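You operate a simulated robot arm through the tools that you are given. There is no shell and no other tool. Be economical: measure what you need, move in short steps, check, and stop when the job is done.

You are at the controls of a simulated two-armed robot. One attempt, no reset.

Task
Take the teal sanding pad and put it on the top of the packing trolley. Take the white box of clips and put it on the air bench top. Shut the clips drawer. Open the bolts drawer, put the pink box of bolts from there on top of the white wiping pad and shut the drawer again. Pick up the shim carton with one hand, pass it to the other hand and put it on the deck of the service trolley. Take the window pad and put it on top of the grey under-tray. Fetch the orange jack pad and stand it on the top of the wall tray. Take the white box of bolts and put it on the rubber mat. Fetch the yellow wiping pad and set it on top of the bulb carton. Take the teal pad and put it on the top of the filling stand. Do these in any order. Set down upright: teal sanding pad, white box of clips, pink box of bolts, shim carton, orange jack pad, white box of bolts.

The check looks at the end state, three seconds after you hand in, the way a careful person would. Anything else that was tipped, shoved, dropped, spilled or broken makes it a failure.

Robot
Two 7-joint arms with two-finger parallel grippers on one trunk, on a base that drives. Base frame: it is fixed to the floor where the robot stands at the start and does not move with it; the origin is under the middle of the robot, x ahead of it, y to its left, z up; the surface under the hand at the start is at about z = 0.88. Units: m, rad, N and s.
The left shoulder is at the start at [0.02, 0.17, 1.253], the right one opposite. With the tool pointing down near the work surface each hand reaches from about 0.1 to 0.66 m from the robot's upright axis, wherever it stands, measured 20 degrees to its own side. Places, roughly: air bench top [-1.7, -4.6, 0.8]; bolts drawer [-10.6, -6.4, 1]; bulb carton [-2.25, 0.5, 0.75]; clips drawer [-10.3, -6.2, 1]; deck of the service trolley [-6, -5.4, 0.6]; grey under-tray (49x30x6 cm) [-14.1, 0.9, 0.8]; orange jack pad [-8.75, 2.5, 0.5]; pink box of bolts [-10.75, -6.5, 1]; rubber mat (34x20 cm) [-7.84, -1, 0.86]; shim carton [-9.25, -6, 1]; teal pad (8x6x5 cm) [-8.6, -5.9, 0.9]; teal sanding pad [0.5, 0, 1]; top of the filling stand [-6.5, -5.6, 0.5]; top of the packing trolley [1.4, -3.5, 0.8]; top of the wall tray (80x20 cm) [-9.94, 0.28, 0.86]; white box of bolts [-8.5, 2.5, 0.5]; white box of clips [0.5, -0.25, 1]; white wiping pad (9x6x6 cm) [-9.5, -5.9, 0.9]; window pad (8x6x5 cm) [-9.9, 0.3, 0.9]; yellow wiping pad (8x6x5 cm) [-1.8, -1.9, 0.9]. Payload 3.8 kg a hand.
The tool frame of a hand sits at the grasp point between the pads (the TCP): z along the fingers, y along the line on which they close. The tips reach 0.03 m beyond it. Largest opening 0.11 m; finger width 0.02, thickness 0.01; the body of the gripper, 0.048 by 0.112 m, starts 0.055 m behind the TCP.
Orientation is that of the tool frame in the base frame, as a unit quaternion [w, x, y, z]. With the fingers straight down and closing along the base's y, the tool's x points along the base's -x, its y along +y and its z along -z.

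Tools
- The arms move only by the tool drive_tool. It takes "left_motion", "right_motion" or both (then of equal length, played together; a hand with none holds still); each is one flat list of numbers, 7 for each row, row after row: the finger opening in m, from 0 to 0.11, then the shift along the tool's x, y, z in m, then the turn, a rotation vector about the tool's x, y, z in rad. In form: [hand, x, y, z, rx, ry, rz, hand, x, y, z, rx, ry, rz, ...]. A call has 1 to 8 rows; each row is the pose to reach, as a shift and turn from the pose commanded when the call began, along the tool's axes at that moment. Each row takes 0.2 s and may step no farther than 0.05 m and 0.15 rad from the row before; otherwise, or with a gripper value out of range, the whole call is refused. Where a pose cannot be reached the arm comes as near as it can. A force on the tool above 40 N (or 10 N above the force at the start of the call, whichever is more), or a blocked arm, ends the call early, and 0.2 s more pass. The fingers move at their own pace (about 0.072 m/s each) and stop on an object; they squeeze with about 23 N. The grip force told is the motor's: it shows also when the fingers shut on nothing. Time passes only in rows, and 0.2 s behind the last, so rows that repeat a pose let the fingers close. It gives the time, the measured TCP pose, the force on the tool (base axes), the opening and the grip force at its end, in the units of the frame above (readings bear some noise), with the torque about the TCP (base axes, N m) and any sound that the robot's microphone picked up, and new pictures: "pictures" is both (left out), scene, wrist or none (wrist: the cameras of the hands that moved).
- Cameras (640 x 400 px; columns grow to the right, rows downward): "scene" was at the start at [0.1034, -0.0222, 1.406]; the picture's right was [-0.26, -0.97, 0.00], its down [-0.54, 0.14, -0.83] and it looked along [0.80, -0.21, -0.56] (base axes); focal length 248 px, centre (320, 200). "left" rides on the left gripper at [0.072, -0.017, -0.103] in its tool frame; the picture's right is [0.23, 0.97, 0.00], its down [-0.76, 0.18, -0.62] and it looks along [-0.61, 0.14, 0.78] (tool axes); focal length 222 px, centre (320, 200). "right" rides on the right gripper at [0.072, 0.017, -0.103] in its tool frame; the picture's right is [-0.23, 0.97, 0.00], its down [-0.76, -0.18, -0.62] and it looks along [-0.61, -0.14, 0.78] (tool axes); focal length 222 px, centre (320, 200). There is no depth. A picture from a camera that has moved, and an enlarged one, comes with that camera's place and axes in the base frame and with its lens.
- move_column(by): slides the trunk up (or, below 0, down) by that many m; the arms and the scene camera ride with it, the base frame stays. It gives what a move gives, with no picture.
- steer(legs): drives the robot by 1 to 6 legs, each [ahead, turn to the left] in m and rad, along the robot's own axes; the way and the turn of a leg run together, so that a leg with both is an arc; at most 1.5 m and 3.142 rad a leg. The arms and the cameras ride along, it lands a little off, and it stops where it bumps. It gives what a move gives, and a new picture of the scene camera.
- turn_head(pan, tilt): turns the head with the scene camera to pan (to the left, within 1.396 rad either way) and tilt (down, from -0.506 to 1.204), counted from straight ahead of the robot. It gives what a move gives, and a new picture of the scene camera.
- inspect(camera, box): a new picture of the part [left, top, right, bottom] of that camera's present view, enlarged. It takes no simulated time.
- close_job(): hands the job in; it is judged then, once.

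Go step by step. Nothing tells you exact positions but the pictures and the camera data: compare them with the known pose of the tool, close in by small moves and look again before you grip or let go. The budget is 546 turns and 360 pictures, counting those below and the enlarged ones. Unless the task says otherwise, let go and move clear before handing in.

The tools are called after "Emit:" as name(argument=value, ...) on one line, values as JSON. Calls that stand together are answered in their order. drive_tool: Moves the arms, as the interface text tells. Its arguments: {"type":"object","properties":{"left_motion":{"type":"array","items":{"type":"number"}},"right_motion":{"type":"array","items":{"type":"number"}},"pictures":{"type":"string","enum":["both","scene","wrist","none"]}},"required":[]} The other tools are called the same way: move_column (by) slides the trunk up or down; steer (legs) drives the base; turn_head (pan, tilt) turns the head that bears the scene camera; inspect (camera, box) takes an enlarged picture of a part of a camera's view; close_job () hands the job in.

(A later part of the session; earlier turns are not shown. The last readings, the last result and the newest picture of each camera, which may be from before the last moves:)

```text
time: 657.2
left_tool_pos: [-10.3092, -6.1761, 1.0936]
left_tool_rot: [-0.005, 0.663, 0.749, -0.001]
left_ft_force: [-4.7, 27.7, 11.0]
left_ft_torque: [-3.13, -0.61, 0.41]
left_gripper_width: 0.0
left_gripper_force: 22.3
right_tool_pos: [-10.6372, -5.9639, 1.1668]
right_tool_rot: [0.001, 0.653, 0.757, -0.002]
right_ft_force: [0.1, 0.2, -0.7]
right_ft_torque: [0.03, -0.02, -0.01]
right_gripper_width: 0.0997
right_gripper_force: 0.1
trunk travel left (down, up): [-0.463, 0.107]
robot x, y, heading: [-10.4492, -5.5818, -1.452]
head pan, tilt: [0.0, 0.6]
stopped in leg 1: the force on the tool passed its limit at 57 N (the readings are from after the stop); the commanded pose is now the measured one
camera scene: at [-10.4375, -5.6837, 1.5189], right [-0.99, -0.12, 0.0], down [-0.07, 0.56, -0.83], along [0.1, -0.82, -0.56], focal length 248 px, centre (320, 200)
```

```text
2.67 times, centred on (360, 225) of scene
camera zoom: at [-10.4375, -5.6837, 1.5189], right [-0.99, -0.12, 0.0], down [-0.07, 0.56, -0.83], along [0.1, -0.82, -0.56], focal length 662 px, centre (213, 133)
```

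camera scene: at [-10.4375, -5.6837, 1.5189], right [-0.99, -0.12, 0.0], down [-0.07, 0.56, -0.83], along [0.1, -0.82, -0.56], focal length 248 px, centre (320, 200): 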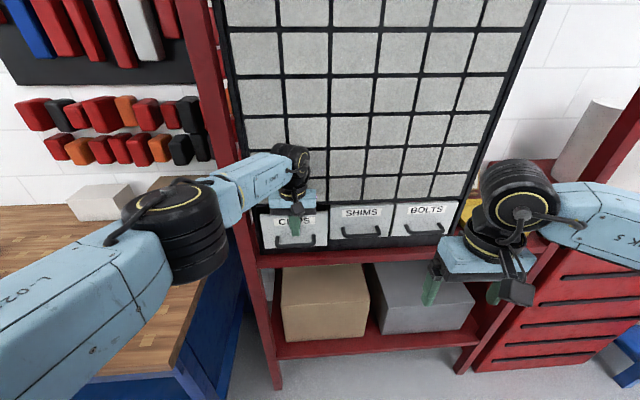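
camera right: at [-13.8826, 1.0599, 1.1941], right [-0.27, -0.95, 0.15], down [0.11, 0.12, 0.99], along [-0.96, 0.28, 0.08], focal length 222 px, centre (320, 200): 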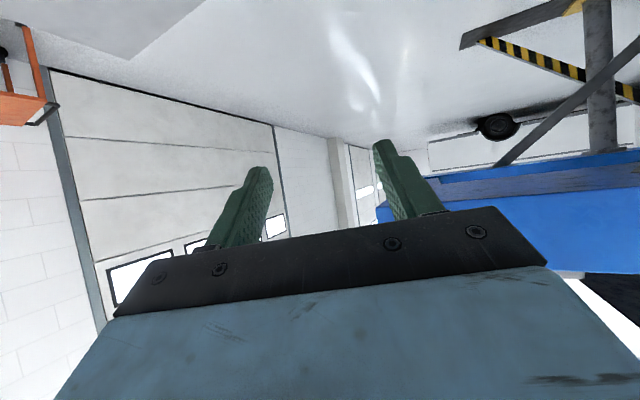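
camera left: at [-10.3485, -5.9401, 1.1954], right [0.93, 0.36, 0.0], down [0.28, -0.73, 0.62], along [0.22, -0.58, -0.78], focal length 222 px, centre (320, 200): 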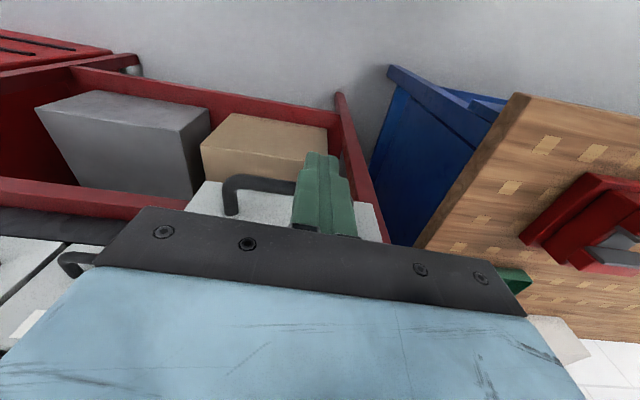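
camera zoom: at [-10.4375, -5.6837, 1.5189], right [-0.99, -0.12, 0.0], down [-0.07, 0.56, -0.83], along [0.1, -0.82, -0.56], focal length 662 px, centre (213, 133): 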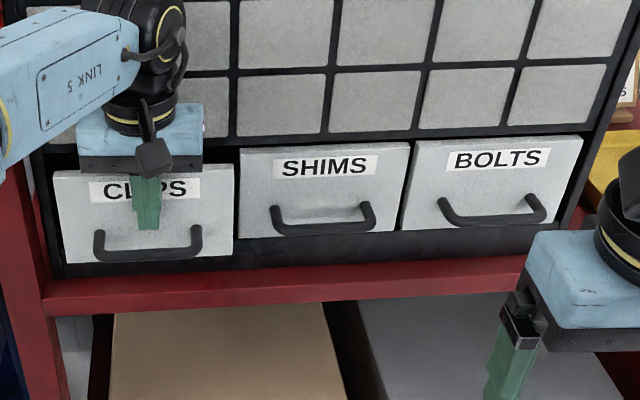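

The clips drawer still stands ~3 cm proud (the wrist meets the cabinet first). I'll tilt the hand so the fingertips lead and finish pushing.

Emit:
drive_tool(left_motion=[0, 0.04, 0, 0, 0, -0.12, 0, 0, 0.06, 0, 0, 0, -0.24, 0, 0, 0.06, 0, 0, 0, -0.36, 0, 0, 0.06, 0, 0, 0, -0.48, 0, 0, 0.06, 0, 0, 0, -0.6, 0, 0, 0.04, 0, 0, 0, -0.7, 0], pictures="none")

Emit:
steer(legs=[[0.1, 0]])

```text
time: 657.5
left_tool_pos: [-10.2885, -6.1724, 1.09]
left_tool_rot: [0.002, 0.629, 0.778, -0.009]
left_ft_force: [-13.2, 17.9, 7.5]
left_ft_torque: [-1.42, -0.72, -0.74]
left_gripper_width: 0.0002
left_gripper_force: 22.7
right_tool_pos: [-10.6359, -5.9641, 1.1666]
right_tool_rot: [0.001, 0.655, 0.755, -0.001]
right_ft_force: [0.3, 0.0, 0.3]
right_ft_torque: [0.01, 0.1, 0.0]
right_gripper_width: 0.1001
right_gripper_force: 0.0
trunk travel left (down, up): [-0.463, 0.107]
robot x, y, heading: [-10.4455, -5.5796, -1.452]
head pan, tilt: [0.0, 0.6]
stopped in row 1 (left hand): the force on the tool passed its limit at 113 N (the readings are from after the stop); the commanded pose is now the measured one
```

```text
time: 658.3
left_tool_pos: [-10.2885, -6.1731, 1.088]
left_tool_rot: [-0.001, 0.628, 0.778, -0.001]
left_ft_force: [-1.0, 32.7, 15.1]
left_ft_torque: [-3.04, 0.05, -0.23]
left_gripper_width: 0.0001
left_gripper_force: 22.9
right_tool_pos: [-10.6366, -5.9673, 1.167]
right_tool_rot: [0.001, 0.654, 0.757, -0.002]
right_ft_force: [0.0, -0.9, 0.4]
right_ft_torque: [-0.01, 0.03, -0.01]
right_gripper_width: 0.1
right_gripper_force: 0.0
trunk travel left (down, up): [-0.463, 0.107]
robot x, y, heading: [-10.4504, -5.59, -1.45]
head pan, tilt: [0.0, 0.6]
stopped in leg 1: the force on the tool passed its limit at 61 N (the readings are from after the stop); the commanded pose is now the measured one
camera scene: at [-10.4364, -5.688, 1.519], right [-0.99, -0.12, 0.0], down [-0.07, 0.56, -0.83], along [0.1, -0.82, -0.56], focal length 248 px, centre (320, 200)
```

scene: 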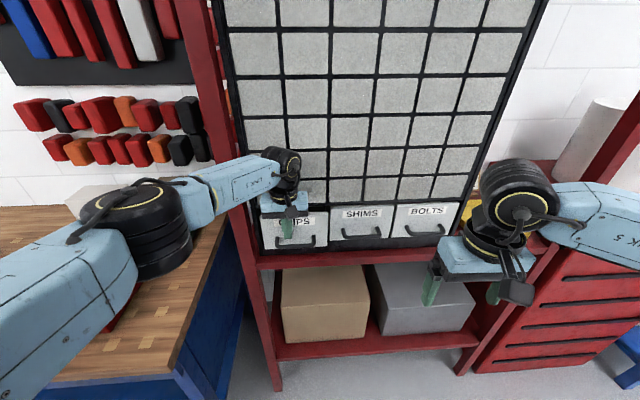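

The left forearm is against the red shelf post. Back the robot straight off to free it.

Emit:
steer(legs=[[-0.12, 0]])

```text
time: 659.5
left_tool_pos: [-10.3017, -6.0612, 1.084]
left_tool_rot: [-0.001, 0.626, 0.78, 0.001]
left_ft_force: [0.3, -0.1, 0.1]
left_ft_torque: [-0.03, -0.03, -0.03]
left_gripper_width: 0.0001
left_gripper_force: 22.5
right_tool_pos: [-10.6506, -5.8558, 1.1637]
right_tool_rot: [0.0, 0.655, 0.756, -0.001]
right_ft_force: [0.4, 0.3, -0.7]
right_ft_torque: [-0.04, 0.0, 0.02]
right_gripper_width: 0.0999
right_gripper_force: 0.0
trunk travel left (down, up): [-0.463, 0.107]
robot x, y, heading: [-10.4639, -5.472, -1.452]
head pan, tilt: [0.0, 0.6]
camera scene: at [-10.4513, -5.5779, 1.5184], right [-0.99, -0.12, 0.0], down [-0.07, 0.56, -0.82], along [0.1, -0.82, -0.57], focal length 248 px, centre (320, 200)
```

scene: 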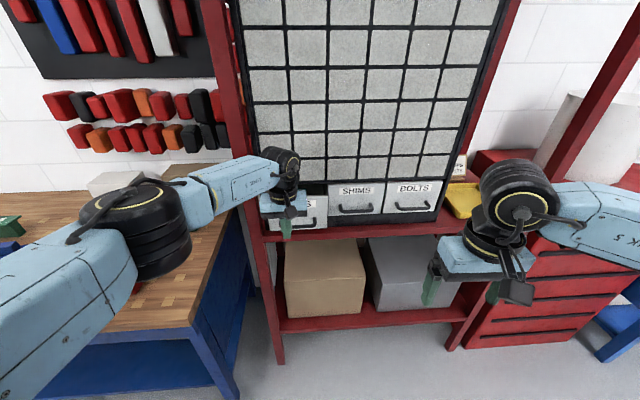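

Free again. Now tilt the left hand strongly forward so the wrist and forearm stay well back from the post.

Emit:
drive_tool(left_motion=[0, 0.03, 0, 0, 0, -0.14, 0, 0, 0.06, 0, 0, 0, -0.28, 0, 0, 0.08, 0, 0, 0, -0.42, 0, 0, 0.08, 0, 0, 0, -0.56, 0, 0, 0.08, 0, 0, 0, -0.7, 0, 0, 0.08, 0, 0, 0, -0.84, 0, 0, 0.08, 0, 0, 0, -0.98, 0], pictures="scene")

```text
time: 661.1
left_tool_pos: [-10.3197, -5.9828, 1.0849]
left_tool_rot: [0.367, 0.553, 0.688, -0.295]
left_ft_force: [0.3, -0.3, 0.4]
left_ft_torque: [-0.02, 0.01, 0.02]
left_gripper_width: 0.0
left_gripper_force: 22.9
right_tool_pos: [-10.6512, -5.8564, 1.1648]
right_tool_rot: [0.0, 0.655, 0.756, 0.0]
right_ft_force: [0.3, 0.5, 0.2]
right_ft_torque: [-0.01, -0.01, -0.01]
right_gripper_width: 0.1001
right_gripper_force: 0.2
trunk travel left (down, up): [-0.463, 0.107]
robot x, y, heading: [-10.4636, -5.4726, -1.45]
head pan, tilt: [0.0, 0.6]
camera scene: at [-10.4514, -5.5777, 1.5184], right [-0.99, -0.12, 0.0], down [-0.07, 0.56, -0.83], along [0.1, -0.82, -0.56], focal length 248 px, centre (320, 200)
```

scene: 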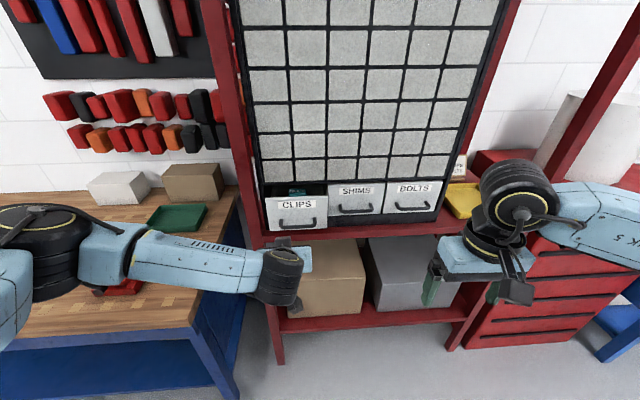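

Emit:
steer(legs=[[0.24, 0]])

Emit:
inspect(camera="scene", box=[240, 170, 480, 270])

```text
time: 662.8
left_tool_pos: [-10.2963, -6.1789, 1.0799]
left_tool_rot: [0.357, 0.56, 0.69, -0.288]
left_ft_force: [-1.0, 7.1, 1.6]
left_ft_torque: [0.02, 0.08, 0.0]
left_gripper_width: 0.0
left_gripper_force: 22.9
right_tool_pos: [-10.623, -6.065, 1.1646]
right_tool_rot: [0.0, 0.653, 0.757, -0.002]
right_ft_force: [0.6, 0.6, 0.3]
right_ft_torque: [-0.02, 0.01, -0.01]
right_gripper_width: 0.0998
right_gripper_force: 0.1
trunk travel left (down, up): [-0.463, 0.107]
robot x, y, heading: [-10.4385, -5.6761, -1.445]
head pan, tilt: [0.0, 0.6]
stopped in leg 1: the force on the tool passed its limit at 117 N (the readings are from after the stop); the commanded pose is now the measured one
camera scene: at [-10.4247, -5.7855, 1.5185], right [-0.99, -0.13, 0.0], down [-0.07, 0.56, -0.83], along [0.1, -0.82, -0.56], focal length 248 px, centre (320, 200)
```

scene: 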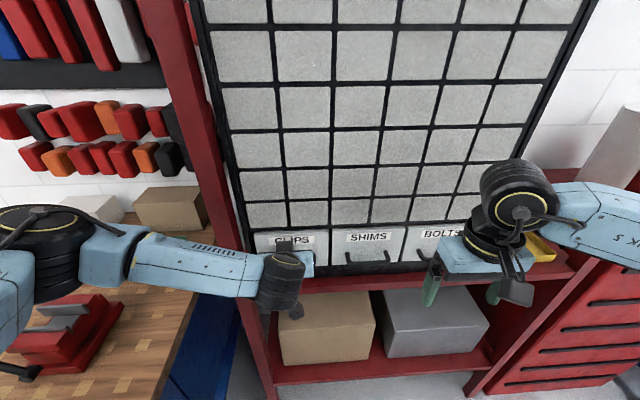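

```text
2.67 times, centred on (360, 220) of scene
camera zoom: at [-10.4247, -5.7855, 1.5185], right [-0.99, -0.13, 0.0], down [-0.07, 0.56, -0.83], along [0.1, -0.82, -0.56], focal length 662 px, centre (213, 147)
```

zoom: 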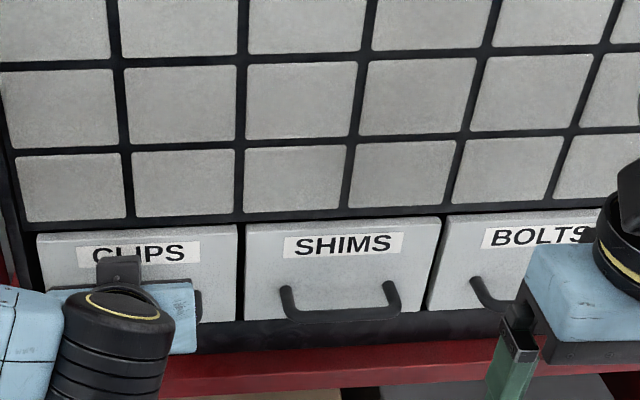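

The clips drawer now looks flush. Back off and verify.

Emit:
steer(legs=[[-0.25, 0]])

Emit:
inspect(camera="scene", box=[240, 150, 480, 250])

```text
time: 664.6
left_tool_pos: [-10.3276, -5.9332, 1.0802]
left_tool_rot: [0.357, 0.561, 0.689, -0.289]
left_ft_force: [0.2, -0.3, -0.6]
left_ft_torque: [-0.01, 0.01, 0.02]
left_gripper_width: 0.0
left_gripper_force: 22.9
right_tool_pos: [-10.6556, -5.8141, 1.1645]
right_tool_rot: [0.0, 0.655, 0.756, -0.001]
right_ft_force: [-0.9, 1.0, -0.2]
right_ft_torque: [0.0, -0.01, 0.0]
right_gripper_width: 0.0999
right_gripper_force: 0.1
trunk travel left (down, up): [-0.463, 0.107]
robot x, y, heading: [-10.4651, -5.4287, -1.451]
head pan, tilt: [0.0, 0.6]
camera scene: at [-10.4566, -5.5361, 1.5184], right [-0.99, -0.12, 0.0], down [-0.07, 0.56, -0.83], along [0.1, -0.82, -0.56], focal length 248 px, centre (320, 200)
```

scene: 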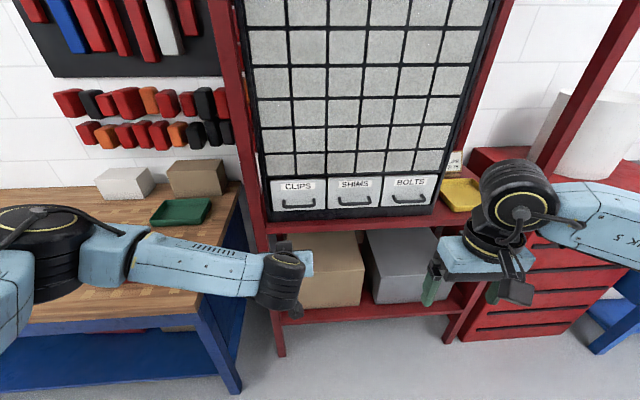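

```text
2.67 times, centred on (360, 200) of scene
camera zoom: at [-10.4566, -5.5361, 1.5184], right [-0.99, -0.12, 0.0], down [-0.07, 0.56, -0.83], along [0.1, -0.82, -0.56], focal length 662 px, centre (213, 200)
```

zoom: 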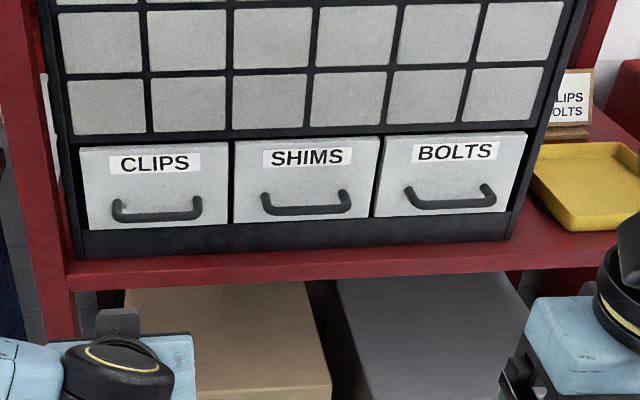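

CLIPS is shut. For BOLTS, I'll turn the right hand horizontal with its fingers closing vertically, to grip the handle bar.

Emit:
drive_tool(right_motion=[0.08, -0.02, -0.006, 0.013, -0.086, -0.086, 0.086, 0.08, -0.04, -0.012, 0.026, -0.172, -0.172, 0.172, 0.08, -0.06, -0.018, 0.04, -0.258, -0.258, 0.258, 0.08, -0.08, -0.025, 0.053, -0.344, -0.344, 0.344, 0.08, -0.1, -0.032, 0.067, -0.43, -0.43, 0.43, 0.08, -0.12, -0.038, 0.08, -0.516, -0.516, 0.516, 0.08, -0.14, -0.045, 0.095, -0.602, -0.602, 0.602], pictures="scene")

```text
time: 666.2
left_tool_pos: [-10.3277, -5.9324, 1.0794]
left_tool_rot: [0.357, 0.56, 0.689, -0.289]
left_ft_force: [0.2, -0.9, 0.3]
left_ft_torque: [0.04, 0.04, 0.01]
left_gripper_width: 0.0
left_gripper_force: 22.8
right_tool_pos: [-10.6826, -5.9612, 1.0692]
right_tool_rot: [0.406, 0.785, 0.466, 0.029]
right_ft_force: [-0.3, -0.7, 0.2]
right_ft_torque: [0.02, 0.01, 0.03]
right_gripper_width: 0.0799
right_gripper_force: 0.1
trunk travel left (down, up): [-0.463, 0.107]
robot x, y, heading: [-10.4657, -5.4271, -1.457]
head pan, tilt: [0.0, 0.6]
camera scene: at [-10.4568, -5.5371, 1.5184], right [-0.99, -0.12, 0.0], down [-0.07, 0.56, -0.82], along [0.1, -0.82, -0.57], focal length 248 px, centre (320, 200)
```

scene: 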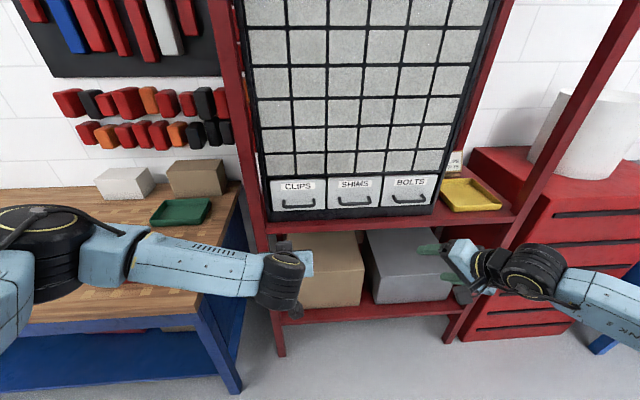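

Emit:
drive_tool(right_motion=[0.08, 0, 0, 0, -0.086, -0.086, 0.086, 0.08, 0, 0, 0, -0.172, -0.172, 0.172, 0.08, 0, 0, 0, -0.258, -0.258, 0.258, 0.08, 0, 0, 0, -0.344, -0.344, 0.344, 0.08, 0, 0, 0, -0.43, -0.43, 0.43, 0.06, 0, 0, 0, -0.516, -0.516, 0.516, 0.06, 0, 0, 0, -0.607, -0.607, 0.607])

```text
refused: row 7 steps farther than a row can; nothing moved
```

Emit:
drive_tool(right_motion=[0.08, 0, 0, 0, -0.086, -0.086, 0.086, 0.08, 0, 0, 0, -0.172, -0.172, 0.172, 0.08, 0, 0, 0, -0.258, -0.258, 0.258, 0.08, 0, 0, 0, -0.344, -0.344, 0.344, 0.08, 0, 0, 0, -0.43, -0.43, 0.43, 0.06, 0, 0, 0, -0.516, -0.516, 0.516, 0.06, 0, 0, 0, -0.602, -0.602, 0.602])

```text
time: 667.8
left_tool_pos: [-10.3271, -5.9328, 1.079]
left_tool_rot: [0.358, 0.559, 0.69, -0.288]
left_ft_force: [-0.1, 0.2, 0.5]
left_ft_torque: [-0.04, 0.0, -0.01]
left_gripper_width: 0.0001
left_gripper_force: 23.5
right_tool_pos: [-10.6799, -5.9595, 1.0689]
right_tool_rot: [0.704, 0.706, 0.054, 0.049]
right_ft_force: [0.3, 0.1, 0.6]
right_ft_torque: [0.05, 0.01, -0.03]
right_gripper_width: 0.0599
right_gripper_force: 0.1
trunk travel left (down, up): [-0.463, 0.107]
robot x, y, heading: [-10.4659, -5.4283, -1.456]
head pan, tilt: [0.0, 0.6]
camera scene: at [-10.4558, -5.5368, 1.5184], right [-0.99, -0.12, 0.0], down [-0.07, 0.56, -0.83], along [0.1, -0.82, -0.56], focal length 248 px, centre (320, 200)
camera right: at [-10.6232, -5.8477, 1.0857], right [-0.22, -0.04, 0.98], down [-0.85, 0.51, -0.17], along [-0.49, -0.86, -0.14], focal length 222 px, centre (320, 200)
```

scene: 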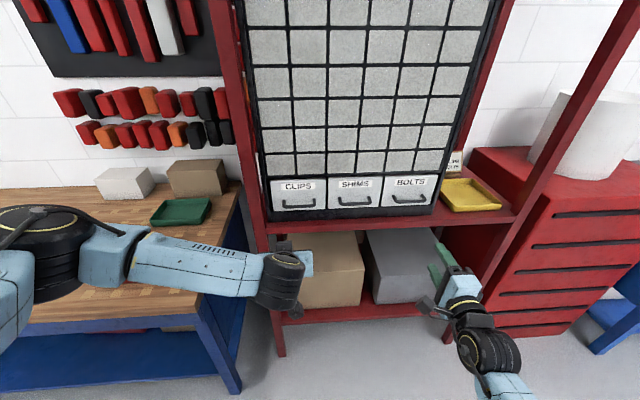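
right: 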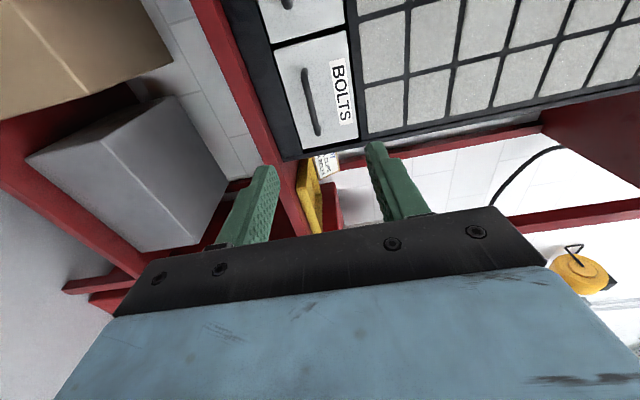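

The right hand is horizontal and lined up. Adjust height slightly, roll forward 0.12 and look at the handle.

Emit:
drive_tool(right_motion=[0.06, -0.007, -0.008, 0.0, 0, 0, 0, 0.06, -0.014, -0.016, 0.0, 0, 0, 0], pictures="none")

Emit:
steer(legs=[[0.13, 0]])

Emit:
inspect(camera="right", box=[0, 0, 640, 400])

```text
time: 668.4
left_tool_pos: [-10.3287, -5.9345, 1.0789]
left_tool_rot: [0.358, 0.561, 0.689, -0.289]
left_ft_force: [-0.1, 0.0, -0.6]
left_ft_torque: [0.07, 0.01, -0.01]
left_gripper_width: 0.0
left_gripper_force: 22.7
right_tool_pos: [-10.6957, -5.961, 1.0543]
right_tool_rot: [0.704, 0.706, 0.054, 0.051]
right_ft_force: [-0.7, 0.8, -0.1]
right_ft_torque: [-0.01, 0.01, 0.02]
right_gripper_width: 0.0598
right_gripper_force: 0.0
trunk travel left (down, up): [-0.463, 0.107]
robot x, y, heading: [-10.4697, -5.4289, -1.452]
head pan, tilt: [0.0, 0.6]
```

```text
time: 669.7
left_tool_pos: [-10.3134, -6.0571, 1.0799]
left_tool_rot: [0.358, 0.56, 0.689, -0.288]
left_ft_force: [-0.6, -1.2, 0.1]
left_ft_torque: [-0.02, -0.02, 0.0]
left_gripper_width: 0.0
left_gripper_force: 22.6
right_tool_pos: [-10.6799, -6.0877, 1.0543]
right_tool_rot: [0.704, 0.707, 0.054, 0.05]
right_ft_force: [-0.9, -1.0, 0.2]
right_ft_torque: [-0.04, 0.02, 0.02]
right_gripper_width: 0.06
right_gripper_force: 0.1
trunk travel left (down, up): [-0.463, 0.107]
robot x, y, heading: [-10.4542, -5.5538, -1.454]
head pan, tilt: [0.0, 0.6]
camera scene: at [-10.4417, -5.6617, 1.5183], right [-0.99, -0.12, 0.0], down [-0.07, 0.56, -0.82], along [0.1, -0.82, -0.57], focal length 248 px, centre (320, 200)
```

scene: 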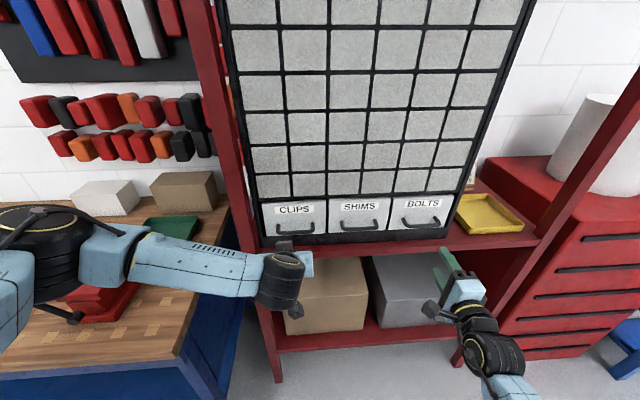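

```text
1.00 times, centred on (320, 200) of right (not enlarged: the box is as wide or as high as the picture)
camera zoom: at [-10.6235, -5.975, 1.07], right [-0.22, -0.04, 0.98], down [-0.85, 0.51, -0.17], along [-0.49, -0.86, -0.14], focal length 222 px, centre (320, 200)
```

zoom: 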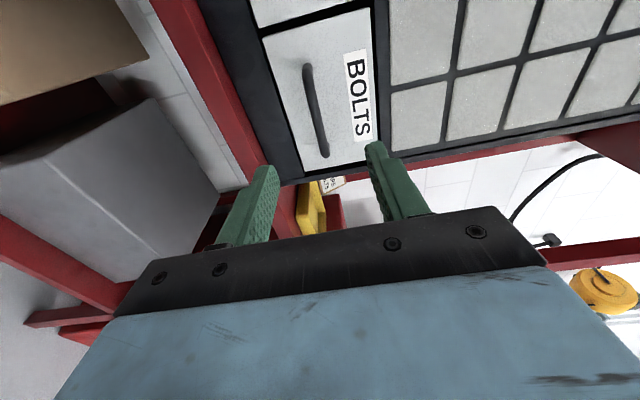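

Emit:
drive_tool(right_motion=[0.06, 0, -0.003, 0.036, 0, 0, 0, 0.06, 0, -0.004, 0.072, 0, 0, 0, 0.06, 0, -0.004, 0.105, 0, 0, 0])

```text
time: 670.5
left_tool_pos: [-10.3137, -6.0572, 1.0795]
left_tool_rot: [0.357, 0.561, 0.689, -0.288]
left_ft_force: [0.3, -0.1, -0.2]
left_ft_torque: [-0.02, -0.01, -0.04]
left_gripper_width: 0.0
left_gripper_force: 23.3
right_tool_pos: [-10.6648, -6.1908, 1.0477]
right_tool_rot: [0.703, 0.707, 0.054, 0.049]
right_ft_force: [-0.3, -0.9, 0.0]
right_ft_torque: [-0.02, 0.01, 0.03]
right_gripper_width: 0.0598
right_gripper_force: 0.1
trunk travel left (down, up): [-0.463, 0.107]
robot x, y, heading: [-10.4501, -5.5532, -1.449]
head pan, tilt: [0.0, 0.6]
camera scene: at [-10.4418, -5.6615, 1.5183], right [-0.99, -0.12, 0.0], down [-0.07, 0.56, -0.82], along [0.1, -0.82, -0.57], focal length 248 px, centre (320, 200)
camera right: at [-10.6068, -6.0786, 1.0642], right [-0.22, -0.04, 0.98], down [-0.85, 0.51, -0.17], along [-0.49, -0.86, -0.14], focal length 222 px, centre (320, 200)
```

scene: 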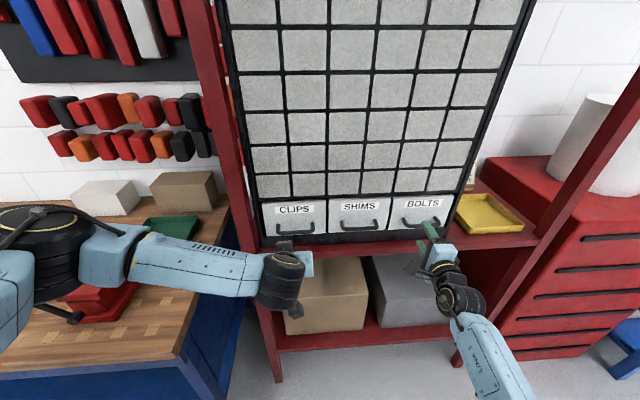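
right: 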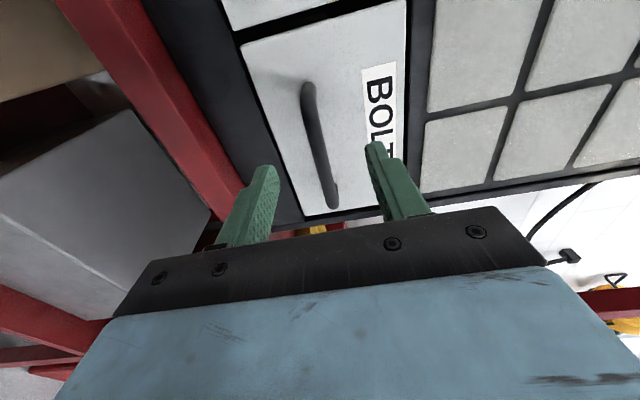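

The bar is still ~7 cm beyond the TCP. Advance a bit more and look.

Emit:
drive_tool(right_motion=[0.06, 0.004, 0, 0.025, 0, 0, 0, 0.06, 0.004, 0, 0.045, 0, 0, 0, 0.06, 0.004, 0, 0.06, 0, 0, 0], pictures="wrist")

```text
time: 671.3
left_tool_pos: [-10.3131, -6.0572, 1.0788]
left_tool_rot: [0.357, 0.561, 0.689, -0.288]
left_ft_force: [0.2, 0.2, 1.3]
left_ft_torque: [0.0, -0.01, 0.02]
left_gripper_width: 0.0003
left_gripper_force: 23.1
right_tool_pos: [-10.652, -6.2479, 1.0489]
right_tool_rot: [0.703, 0.707, 0.054, 0.05]
right_ft_force: [-0.6, -0.5, 0.2]
right_ft_torque: [-0.02, -0.02, -0.01]
right_gripper_width: 0.0597
right_gripper_force: 0.0
trunk travel left (down, up): [-0.463, 0.107]
robot x, y, heading: [-10.4506, -5.5462, -1.451]
head pan, tilt: [0.0, 0.6]
camera right: at [-10.5952, -6.1361, 1.0652], right [-0.22, -0.04, 0.98], down [-0.85, 0.51, -0.17], along [-0.49, -0.86, -0.14], focal length 222 px, centre (320, 200)
```

right: 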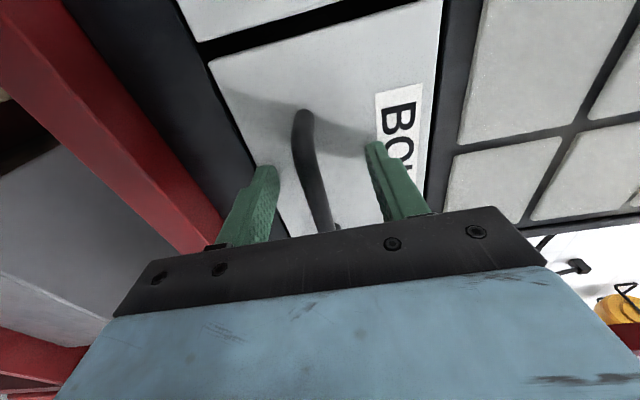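

Emit:
drive_tool(right_motion=[0.06, 0, 0, 0.008, 0, 0, 0, 0.06, 0, 0, 0.014, 0, 0, 0, 0, 0, 0, 0.014, 0, 0, 0, 0, 0, 0, 0.014, 0, 0, 0, 0, 0, 0, 0.014, 0, 0, 0], pictures="wrist")

```text
time: 671.8
left_tool_pos: [-10.3156, -6.0514, 1.0813]
left_tool_rot: [0.358, 0.561, 0.688, -0.291]
left_ft_force: [0.5, -0.1, -0.1]
left_ft_torque: [0.0, 0.0, 0.0]
left_gripper_width: 0.0001
left_gripper_force: 23.0
right_tool_pos: [-10.6505, -6.2519, 1.0469]
right_tool_rot: [0.704, 0.706, 0.056, 0.048]
right_ft_force: [-2.1, 30.3, 5.0]
right_ft_torque: [-1.18, -0.21, 0.38]
right_gripper_width: 0.0625
right_gripper_force: 3.1
trunk travel left (down, up): [-0.463, 0.107]
robot x, y, heading: [-10.4506, -5.5503, -1.455]
head pan, tilt: [0.0, 0.6]
stopped in row 2 (right hand): the force on the tool passed its limit at 48 N (the readings are from after the stop); the commanded pose is now the measured one
camera right: at [-10.5946, -6.1387, 1.0631], right [-0.22, -0.03, 0.98], down [-0.85, 0.51, -0.17], along [-0.49, -0.86, -0.14], focal length 222 px, centre (320, 200)
```

right: 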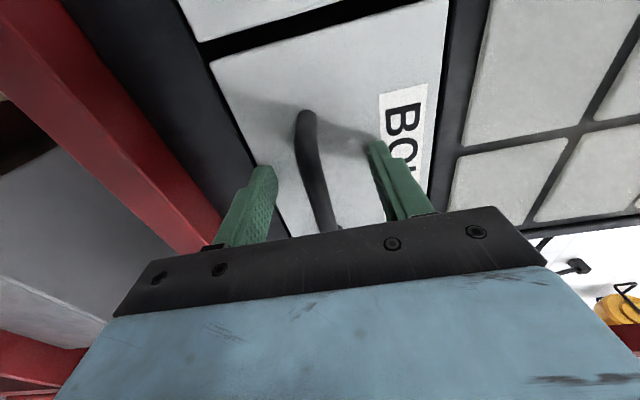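

The fingertips touch the drawer front, so the bar is between the fingers. Close on it.

Emit:
drive_tool(right_motion=[0.06, 0, 0, -0.004, 0, 0, 0, 0, 0, 0, -0.004, 0, 0, 0, 0, 0, 0, -0.004, 0, 0, 0, 0, 0, 0, -0.004, 0, 0, 0, 0, 0, 0, -0.004, 0, 0, 0], pictures="wrist")

```text
time: 673.0
left_tool_pos: [-10.314, -6.055, 1.0794]
left_tool_rot: [0.357, 0.561, 0.688, -0.29]
left_ft_force: [-0.5, -0.2, 0.5]
left_ft_torque: [-0.02, 0.02, 0.02]
left_gripper_width: 0.0
left_gripper_force: 22.8
right_tool_pos: [-10.6504, -6.2503, 1.0453]
right_tool_rot: [0.704, 0.706, 0.054, 0.05]
right_ft_force: [-0.9, 8.9, 8.8]
right_ft_torque: [0.0, -0.35, 0.46]
right_gripper_width: 0.0114
right_gripper_force: 45.0
trunk travel left (down, up): [-0.463, 0.107]
robot x, y, heading: [-10.4511, -5.5513, -1.452]
head pan, tilt: [0.0, 0.6]
camera right: at [-10.5945, -6.1385, 1.0625], right [-0.22, -0.04, 0.98], down [-0.85, 0.51, -0.17], along [-0.49, -0.86, -0.14], focal length 222 px, centre (320, 200)
```

right: 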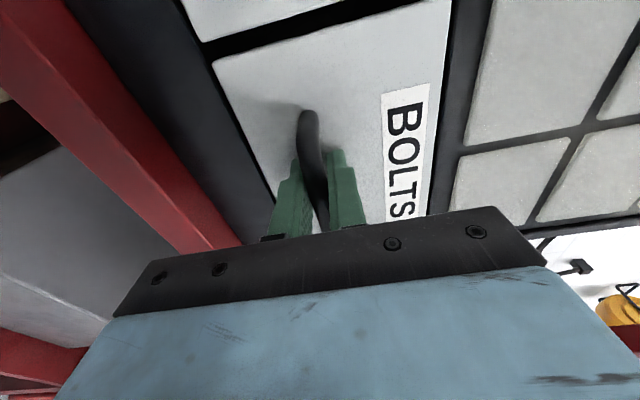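

Bar gripped. Pull the drawer by backing the robot straight.

Emit:
steer(legs=[[-0.18, 0]])

```text
time: 674.5
left_tool_pos: [-10.3403, -5.8788, 1.0798]
left_tool_rot: [0.359, 0.563, 0.686, -0.29]
left_ft_force: [-0.3, 0.2, -0.1]
left_ft_torque: [0.03, 0.02, -0.02]
left_gripper_width: 0.0
left_gripper_force: 23.2
right_tool_pos: [-10.6842, -6.0731, 1.0459]
right_tool_rot: [0.705, 0.706, 0.048, 0.046]
right_ft_force: [-30.0, -7.3, 12.4]
right_ft_torque: [0.03, -0.16, -0.39]
right_gripper_width: 0.0117
right_gripper_force: 44.9
trunk travel left (down, up): [-0.463, 0.107]
robot x, y, heading: [-10.4741, -5.3755, -1.451]
head pan, tilt: [0.0, 0.6]
camera scene: at [-10.4677, -5.4818, 1.5185], right [-0.99, -0.12, 0.0], down [-0.06, 0.56, -0.83], along [0.1, -0.82, -0.56], focal length 248 px, centre (320, 200)
```

scene: 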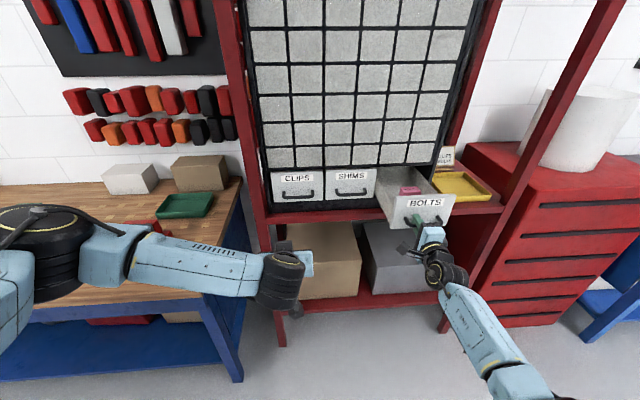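

The BOLTS drawer is open with the pink box inside. Release the handle, back away, and fold the right hand back to pointing down.

Emit:
drive_tool(right_motion=[0.07, 0, 0, 0, 0, 0, 0, 0.07, 0, 0, 0, 0, 0, 0, 0.07, 0, 0, 0, 0, 0, 0, 0.07, 0, 0, -0.045, 0, 0, 0, 0.07, 0, 0, -0.09, 0, 0, 0], pictures="none")

Emit:
steer(legs=[[-0.1, 0]])

Emit:
drive_tool(right_motion=[0.07, -0.005, 0.015, -0.01, 0.086, 0.086, -0.086, 0.07, -0.01, 0.03, -0.02, 0.172, 0.172, -0.172, 0.07, -0.015, 0.045, -0.03, 0.258, 0.258, -0.258, 0.07, -0.02, 0.06, -0.04, 0.344, 0.344, -0.344, 0.07, -0.025, 0.075, -0.05, 0.43, 0.43, -0.43, 0.07, -0.03, 0.09, -0.06, 0.516, 0.516, -0.516, 0.07, -0.035, 0.1, -0.07, 0.602, 0.602, -0.602], left_motion=[0, 0, 0, 0, 0, 0.08, 0, 0, 0, 0, 0, 0, 0.16, 0, 0, 0, 0, 0, 0, 0.24, 0, 0, 0, 0, 0, 0, 0.32, 0, 0.09, -0.01, 0, -0.01, 0, 0.4, 0, 0.09, -0.03, 0, -0.03, 0, 0.46, 0, 0.09, -0.05, 0, -0.05, 0, 0.5, 0], pictures="none")

Emit:
drive_tool(right_motion=[0.07, 0, 0, 0, 0.086, 0.086, -0.086, 0.07, 0, 0, 0, 0.172, 0.172, -0.172, 0.07, 0, 0, 0, 0.258, 0.258, -0.258, 0.07, 0, 0, 0, 0.344, 0.344, -0.344, 0.07, 0, 0, 0, 0.43, 0.43, -0.43, 0.07, 0, 0, 0, 0.516, 0.516, -0.516, 0.1, 0, 0, 0, 0.602, 0.602, -0.602], pictures="scene")

```text
time: 675.7
left_tool_pos: [-10.3368, -5.8787, 1.0793]
left_tool_rot: [0.357, 0.562, 0.688, -0.29]
left_ft_force: [0.1, 1.1, 0.4]
left_ft_torque: [0.02, 0.02, 0.0]
left_gripper_width: 0.0
left_gripper_force: 22.3
right_tool_pos: [-10.6972, -5.9872, 1.0486]
right_tool_rot: [0.705, 0.706, 0.051, 0.044]
right_ft_force: [-0.7, -0.6, -0.1]
right_ft_torque: [0.04, 0.01, 0.01]
right_gripper_width: 0.0699
right_gripper_force: 0.1
trunk travel left (down, up): [-0.463, 0.107]
robot x, y, heading: [-10.4749, -5.3785, -1.456]
head pan, tilt: [0.0, 0.6]
```

```text
time: 676.9
left_tool_pos: [-10.3477, -5.7795, 1.0794]
left_tool_rot: [0.357, 0.562, 0.688, -0.29]
left_ft_force: [0.8, 1.0, 0.3]
left_ft_torque: [0.04, 0.01, -0.02]
left_gripper_width: 0.0001
left_gripper_force: 23.2
right_tool_pos: [-10.7075, -5.8874, 1.0482]
right_tool_rot: [0.705, 0.706, 0.05, 0.046]
right_ft_force: [0.2, 0.4, 0.4]
right_ft_torque: [0.02, 0.0, 0.02]
right_gripper_width: 0.07
right_gripper_force: 0.0
trunk travel left (down, up): [-0.463, 0.107]
robot x, y, heading: [-10.4857, -5.2788, -1.455]
head pan, tilt: [0.0, 0.6]
camera scene: at [-10.4748, -5.3824, 1.5184], right [-0.99, -0.12, 0.0], down [-0.07, 0.56, -0.83], along [0.1, -0.82, -0.56], focal length 248 px, centre (320, 200)
```

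scene: 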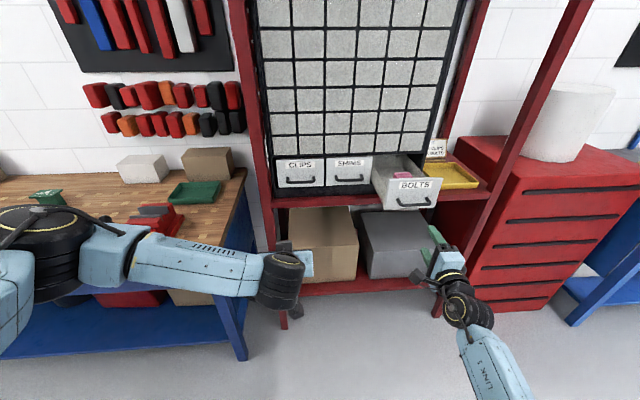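

```text
time: 678.5
left_tool_pos: [-10.3488, -5.767, 1.1499]
left_tool_rot: [0.175, 0.616, 0.755, -0.14]
left_ft_force: [0.1, -0.3, -0.2]
left_ft_torque: [-0.02, 0.0, 0.01]
left_gripper_width: 0.09
left_gripper_force: 0.1
right_tool_pos: [-10.7505, -5.8237, 1.1467]
right_tool_rot: [0.405, 0.788, 0.462, 0.025]
right_ft_force: [0.2, 1.4, -0.5]
right_ft_torque: [0.01, 0.0, -0.01]
right_gripper_width: 0.07
right_gripper_force: 0.1
trunk travel left (down, up): [-0.463, 0.107]
robot x, y, heading: [-10.4807, -5.2754, -1.455]
head pan, tilt: [0.0, 0.6]
```

```text
time: 680.0
left_tool_pos: [-10.3487, -5.7668, 1.1497]
left_tool_rot: [0.175, 0.616, 0.755, -0.141]
left_ft_force: [1.8, 0.6, 0.1]
left_ft_torque: [0.01, -0.04, 0.01]
left_gripper_width: 0.0898
left_gripper_force: 0.2
right_tool_pos: [-10.7507, -5.8247, 1.147]
right_tool_rot: [-0.001, 0.659, 0.752, -0.001]
right_ft_force: [-0.5, -0.2, -0.7]
right_ft_torque: [0.03, 0.03, 0.0]
right_gripper_width: 0.1001
right_gripper_force: 0.0
trunk travel left (down, up): [-0.463, 0.107]
robot x, y, heading: [-10.4859, -5.2719, -1.455]
head pan, tilt: [0.0, 0.6]
camera scene: at [-10.474, -5.3836, 1.5184], right [-0.99, -0.12, 0.0], down [-0.07, 0.56, -0.82], along [0.1, -0.82, -0.57], focal length 248 px, centre (320, 200)
```

scene: 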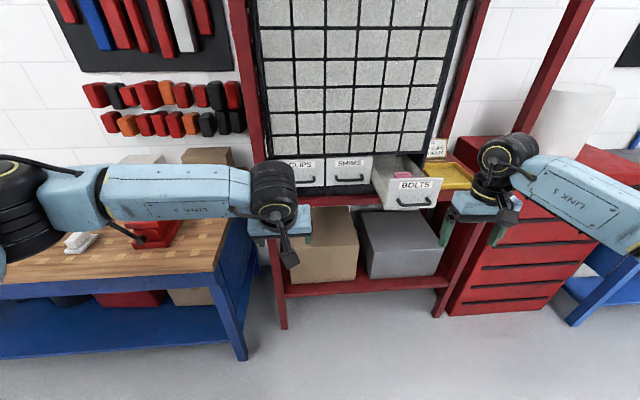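

I'll use the left hand for the pink box. Retract the right hand and shift the robot right/forward so the left hand is in line.

Emit:
drive_tool(right_motion=[0.1, 0.04, 0, -0.01, 0, 0, 0, 0.1, 0.08, 0, -0.02, 0, 0, 0, 0.1, 0.12, 0, -0.03, 0, 0, 0, 0.1, 0.16, 0, -0.04, 0, 0, 0, 0.1, 0.19, 0, -0.05, 0, 0, 0], pictures="none")

Emit:
steer(legs=[[0, -0.5], [0.3, 0], [0, 0.5]])

Emit:
inspect(camera="left", box=[0, 0, 640, 400])

```text
time: 681.2
left_tool_pos: [-10.3497, -5.7675, 1.1495]
left_tool_rot: [0.176, 0.616, 0.754, -0.142]
left_ft_force: [0.1, 0.0, 0.1]
left_ft_torque: [0.02, 0.01, 0.01]
left_gripper_width: 0.0901
left_gripper_force: 0.0
right_tool_pos: [-10.7762, -5.6353, 1.199]
right_tool_rot: [0.001, 0.66, 0.751, -0.002]
right_ft_force: [-0.2, 0.7, 0.0]
right_ft_torque: [-0.01, 0.0, 0.01]
right_gripper_width: 0.0999
right_gripper_force: 0.0
trunk travel left (down, up): [-0.463, 0.107]
robot x, y, heading: [-10.4835, -5.2759, -1.456]
head pan, tilt: [0.0, 0.6]
```

```text
time: 686.2
left_tool_pos: [-10.4785, -6.054, 1.1492]
left_tool_rot: [0.174, 0.623, 0.749, -0.143]
left_ft_force: [0.4, -1.0, 0.5]
left_ft_torque: [-0.03, 0.01, -0.01]
left_gripper_width: 0.09
left_gripper_force: 0.1
right_tool_pos: [-10.9028, -5.9156, 1.1989]
right_tool_rot: [0.0, 0.667, 0.745, -0.001]
right_ft_force: [0.5, -0.4, -0.2]
right_ft_torque: [-0.02, 0.0, 0.04]
right_gripper_width: 0.0999
right_gripper_force: 0.0
trunk travel left (down, up): [-0.463, 0.107]
robot x, y, heading: [-10.6029, -5.5619, -1.475]
head pan, tilt: [0.0, 0.6]
camera scene: at [-10.5965, -5.6671, 1.5184], right [-1.0, -0.1, 0.0], down [-0.06, 0.56, -0.82], along [0.08, -0.82, -0.57], focal length 248 px, centre (320, 200)
```

scene: 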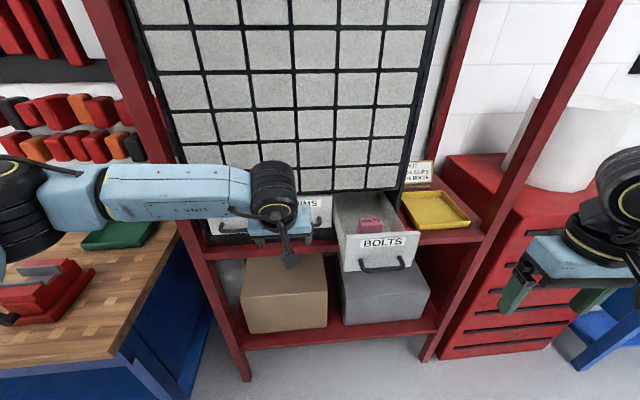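

```text
1.00 times, centred on (320, 200) of left (not enlarged: the box is as wide or as high as the picture)
camera zoom: at [-10.5165, -5.9479, 1.2112], right [0.92, 0.38, -0.1], down [0.25, -0.37, 0.89], along [0.3, -0.85, -0.44], focal length 222 px, centre (320, 200)
```

zoom: 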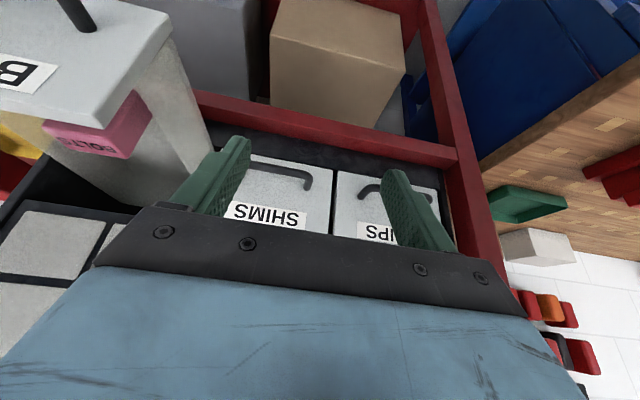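

Emit:
inspect(camera="scene", box=[320, 180, 420, 280])

```text
4.00 times, centred on (370, 230) of scene
camera zoom: at [-10.5965, -5.6671, 1.5184], right [-1.0, -0.1, 0.0], down [-0.06, 0.56, -0.82], along [0.08, -0.82, -0.57], focal length 994 px, centre (120, 80)
```

zoom: 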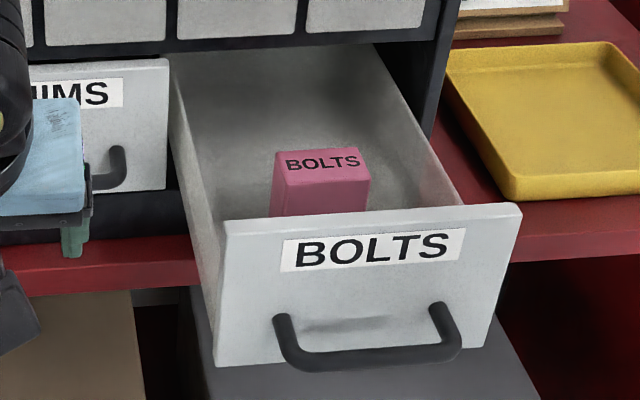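

The pink box top is near [-10.686, -6.216, 1.078]. I'll bring the left hand above it, pointing straight down.

Emit:
drive_tool(left_motion=[0.085, -0.0132, 0, -0.027, 0, 0, 0, 0.085, -0.0264, 0, -0.054, 0, 0, 0, 0.085, -0.047, -0.037, -0.043, 0, 0.076, 0, 0.085, -0.068, -0.074, -0.032, 0, 0.152, 0, 0.085, -0.089, -0.111, -0.021, 0, 0.228, 0, 0.085, -0.11, -0.148, -0.01, 0, 0.304, 0, 0.085, -0.13, -0.185, 0.001, 0, 0.38, 0, 0.085, -0.151, -0.222, 0.0127, 0, 0.455, 0])

```text
time: 688.0
left_tool_pos: [-10.6029, -6.1317, 1.2066]
left_tool_rot: [0.01, 0.64, 0.768, -0.005]
left_ft_force: [0.3, 0.6, -0.5]
left_ft_torque: [0.02, 0.0, 0.01]
left_gripper_width: 0.0849
left_gripper_force: 0.1
left hand out of reach, approached as far as the arm can: row 6, 7, 8
right_tool_pos: [-10.9049, -5.9146, 1.1973]
right_tool_rot: [0.001, 0.667, 0.745, -0.001]
right_ft_force: [-0.4, -0.4, -0.3]
right_ft_torque: [-0.01, -0.04, 0.0]
right_gripper_width: 0.0997
right_gripper_force: 0.0
trunk travel left (down, up): [-0.463, 0.107]
robot x, y, heading: [-10.6037, -5.5577, -1.471]
head pan, tilt: [0.0, 0.6]
camera scene: at [-10.5999, -5.6668, 1.5184], right [-1.0, -0.1, 0.0], down [-0.05, 0.56, -0.83], along [0.08, -0.82, -0.56], focal length 248 px, centre (320, 200)
camera left: at [-10.6358, -6.0631, 1.3084], right [0.92, 0.4, 0.0], down [0.31, -0.7, 0.64], along [0.26, -0.59, -0.77], focal length 222 px, centre (320, 200)
```

scene: 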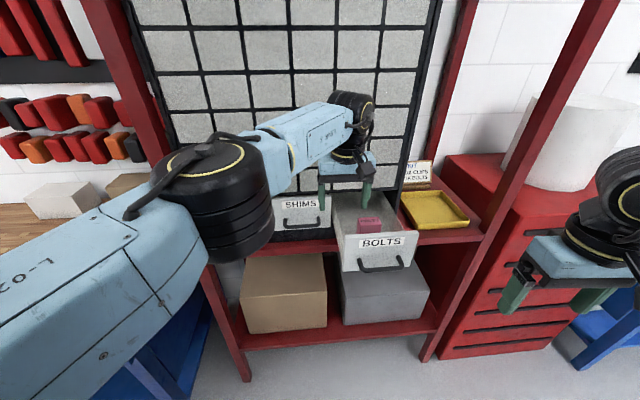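
left: 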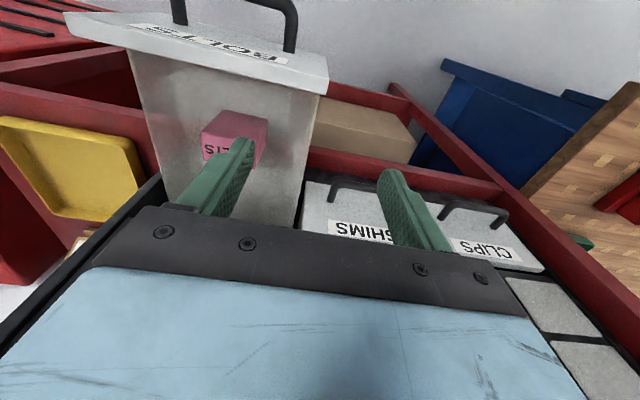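

The target's just out of reach; reposition the robot a bit right and forward (backing off first to stay clear of the post).

Emit:
steer(legs=[[-0.35, 0], [0, -0.4], [0.2, 0], [0, 0.42], [0.15, 0]])

```text
time: 695.0
left_tool_pos: [-10.6692, -6.1133, 1.205]
left_tool_rot: [0.01, 0.633, 0.774, -0.006]
left_ft_force: [-1.0, -0.4, -0.2]
left_ft_torque: [-0.02, 0.01, 0.01]
left_gripper_width: 0.0851
left_gripper_force: 0.0
right_tool_pos: [-10.9748, -5.8977, 1.1974]
right_tool_rot: [-0.001, 0.661, 0.75, -0.002]
right_ft_force: [-1.3, -0.8, -0.2]
right_ft_torque: [0.03, 0.02, 0.0]
right_gripper_width: 0.0999
right_gripper_force: 0.0
trunk travel left (down, up): [-0.463, 0.107]
robot x, y, heading: [-10.6825, -5.5344, -1.454]
head pan, tilt: [0.0, 0.6]
camera scene: at [-10.673, -5.6459, 1.5184], right [-0.99, -0.11, 0.0], down [-0.06, 0.56, -0.82], along [0.09, -0.82, -0.57], focal length 248 px, centre (320, 200)
```

scene: 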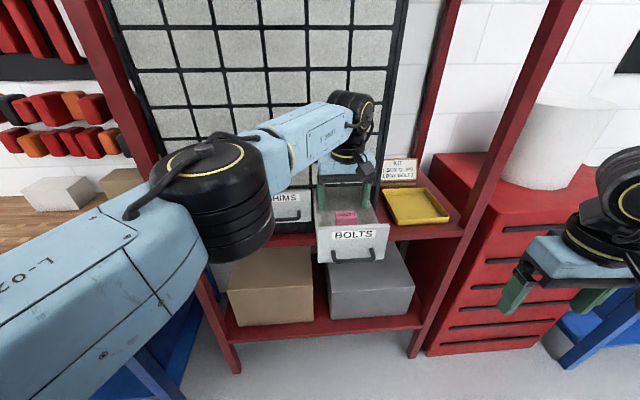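

Emit:
steer(legs=[[0.1, 0]])

Emit:
drive_tool(left_motion=[0.085, 0, -0.014, 0, 0, 0, 0, 0.085, 0, -0.028, 0, 0, 0, 0], pictures="wrist")

```text
time: 696.1
left_tool_pos: [-10.656, -6.2138, 1.2048]
left_tool_rot: [0.01, 0.633, 0.774, -0.005]
left_ft_force: [-0.2, -0.2, 0.5]
left_ft_torque: [-0.02, 0.04, 0.0]
left_gripper_width: 0.0851
left_gripper_force: 0.0
right_tool_pos: [-10.9622, -5.999, 1.1979]
right_tool_rot: [0.0, 0.661, 0.751, -0.001]
right_ft_force: [0.3, -0.7, 0.9]
right_ft_torque: [-0.01, 0.01, 0.03]
right_gripper_width: 0.1001
right_gripper_force: 0.0
trunk travel left (down, up): [-0.463, 0.107]
robot x, y, heading: [-10.6726, -5.6392, -1.454]
head pan, tilt: [0.0, 0.6]
camera scene: at [-10.6612, -5.7473, 1.5184], right [-0.99, -0.12, 0.0], down [-0.07, 0.56, -0.83], along [0.1, -0.82, -0.56], focal length 248 px, centre (320, 200)
```

scene: 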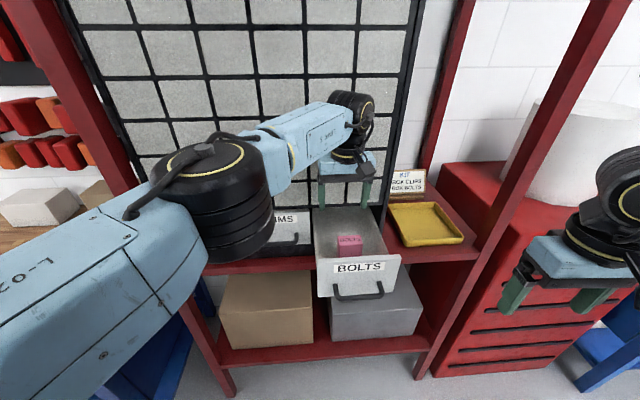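

```text
time: 696.7
left_tool_pos: [-10.6709, -6.2082, 1.2074]
left_tool_rot: [0.01, 0.633, 0.774, -0.005]
left_ft_force: [0.2, 0.3, 0.3]
left_ft_torque: [0.0, -0.04, 0.02]
left_gripper_width: 0.085
left_gripper_force: 0.2
left hand out of reach, approached as far as the arm can: row 1, 2
right_tool_pos: [-10.9621, -6.0009, 1.197]
right_tool_rot: [0.0, 0.661, 0.75, -0.002]
right_ft_force: [0.6, -0.1, -0.3]
right_ft_torque: [-0.01, 0.03, 0.01]
right_gripper_width: 0.0999
right_gripper_force: 0.1
trunk travel left (down, up): [-0.463, 0.107]
robot x, y, heading: [-10.6716, -5.6391, -1.454]
head pan, tilt: [0.0, 0.6]
camera left: at [-10.7038, -6.139, 1.3099], right [0.91, 0.42, 0.0], down [0.32, -0.7, 0.64], along [0.27, -0.58, -0.77], focal length 222 px, centre (320, 200)
```

left: 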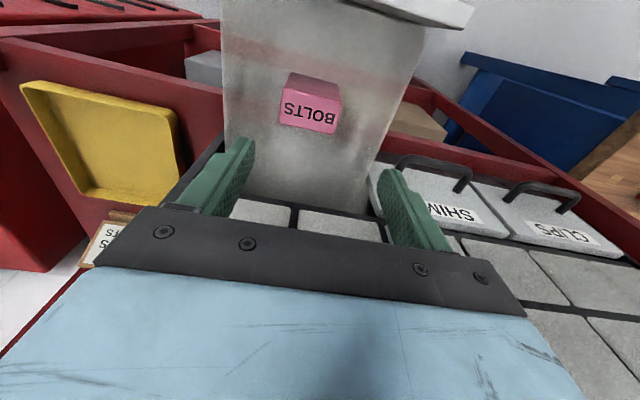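

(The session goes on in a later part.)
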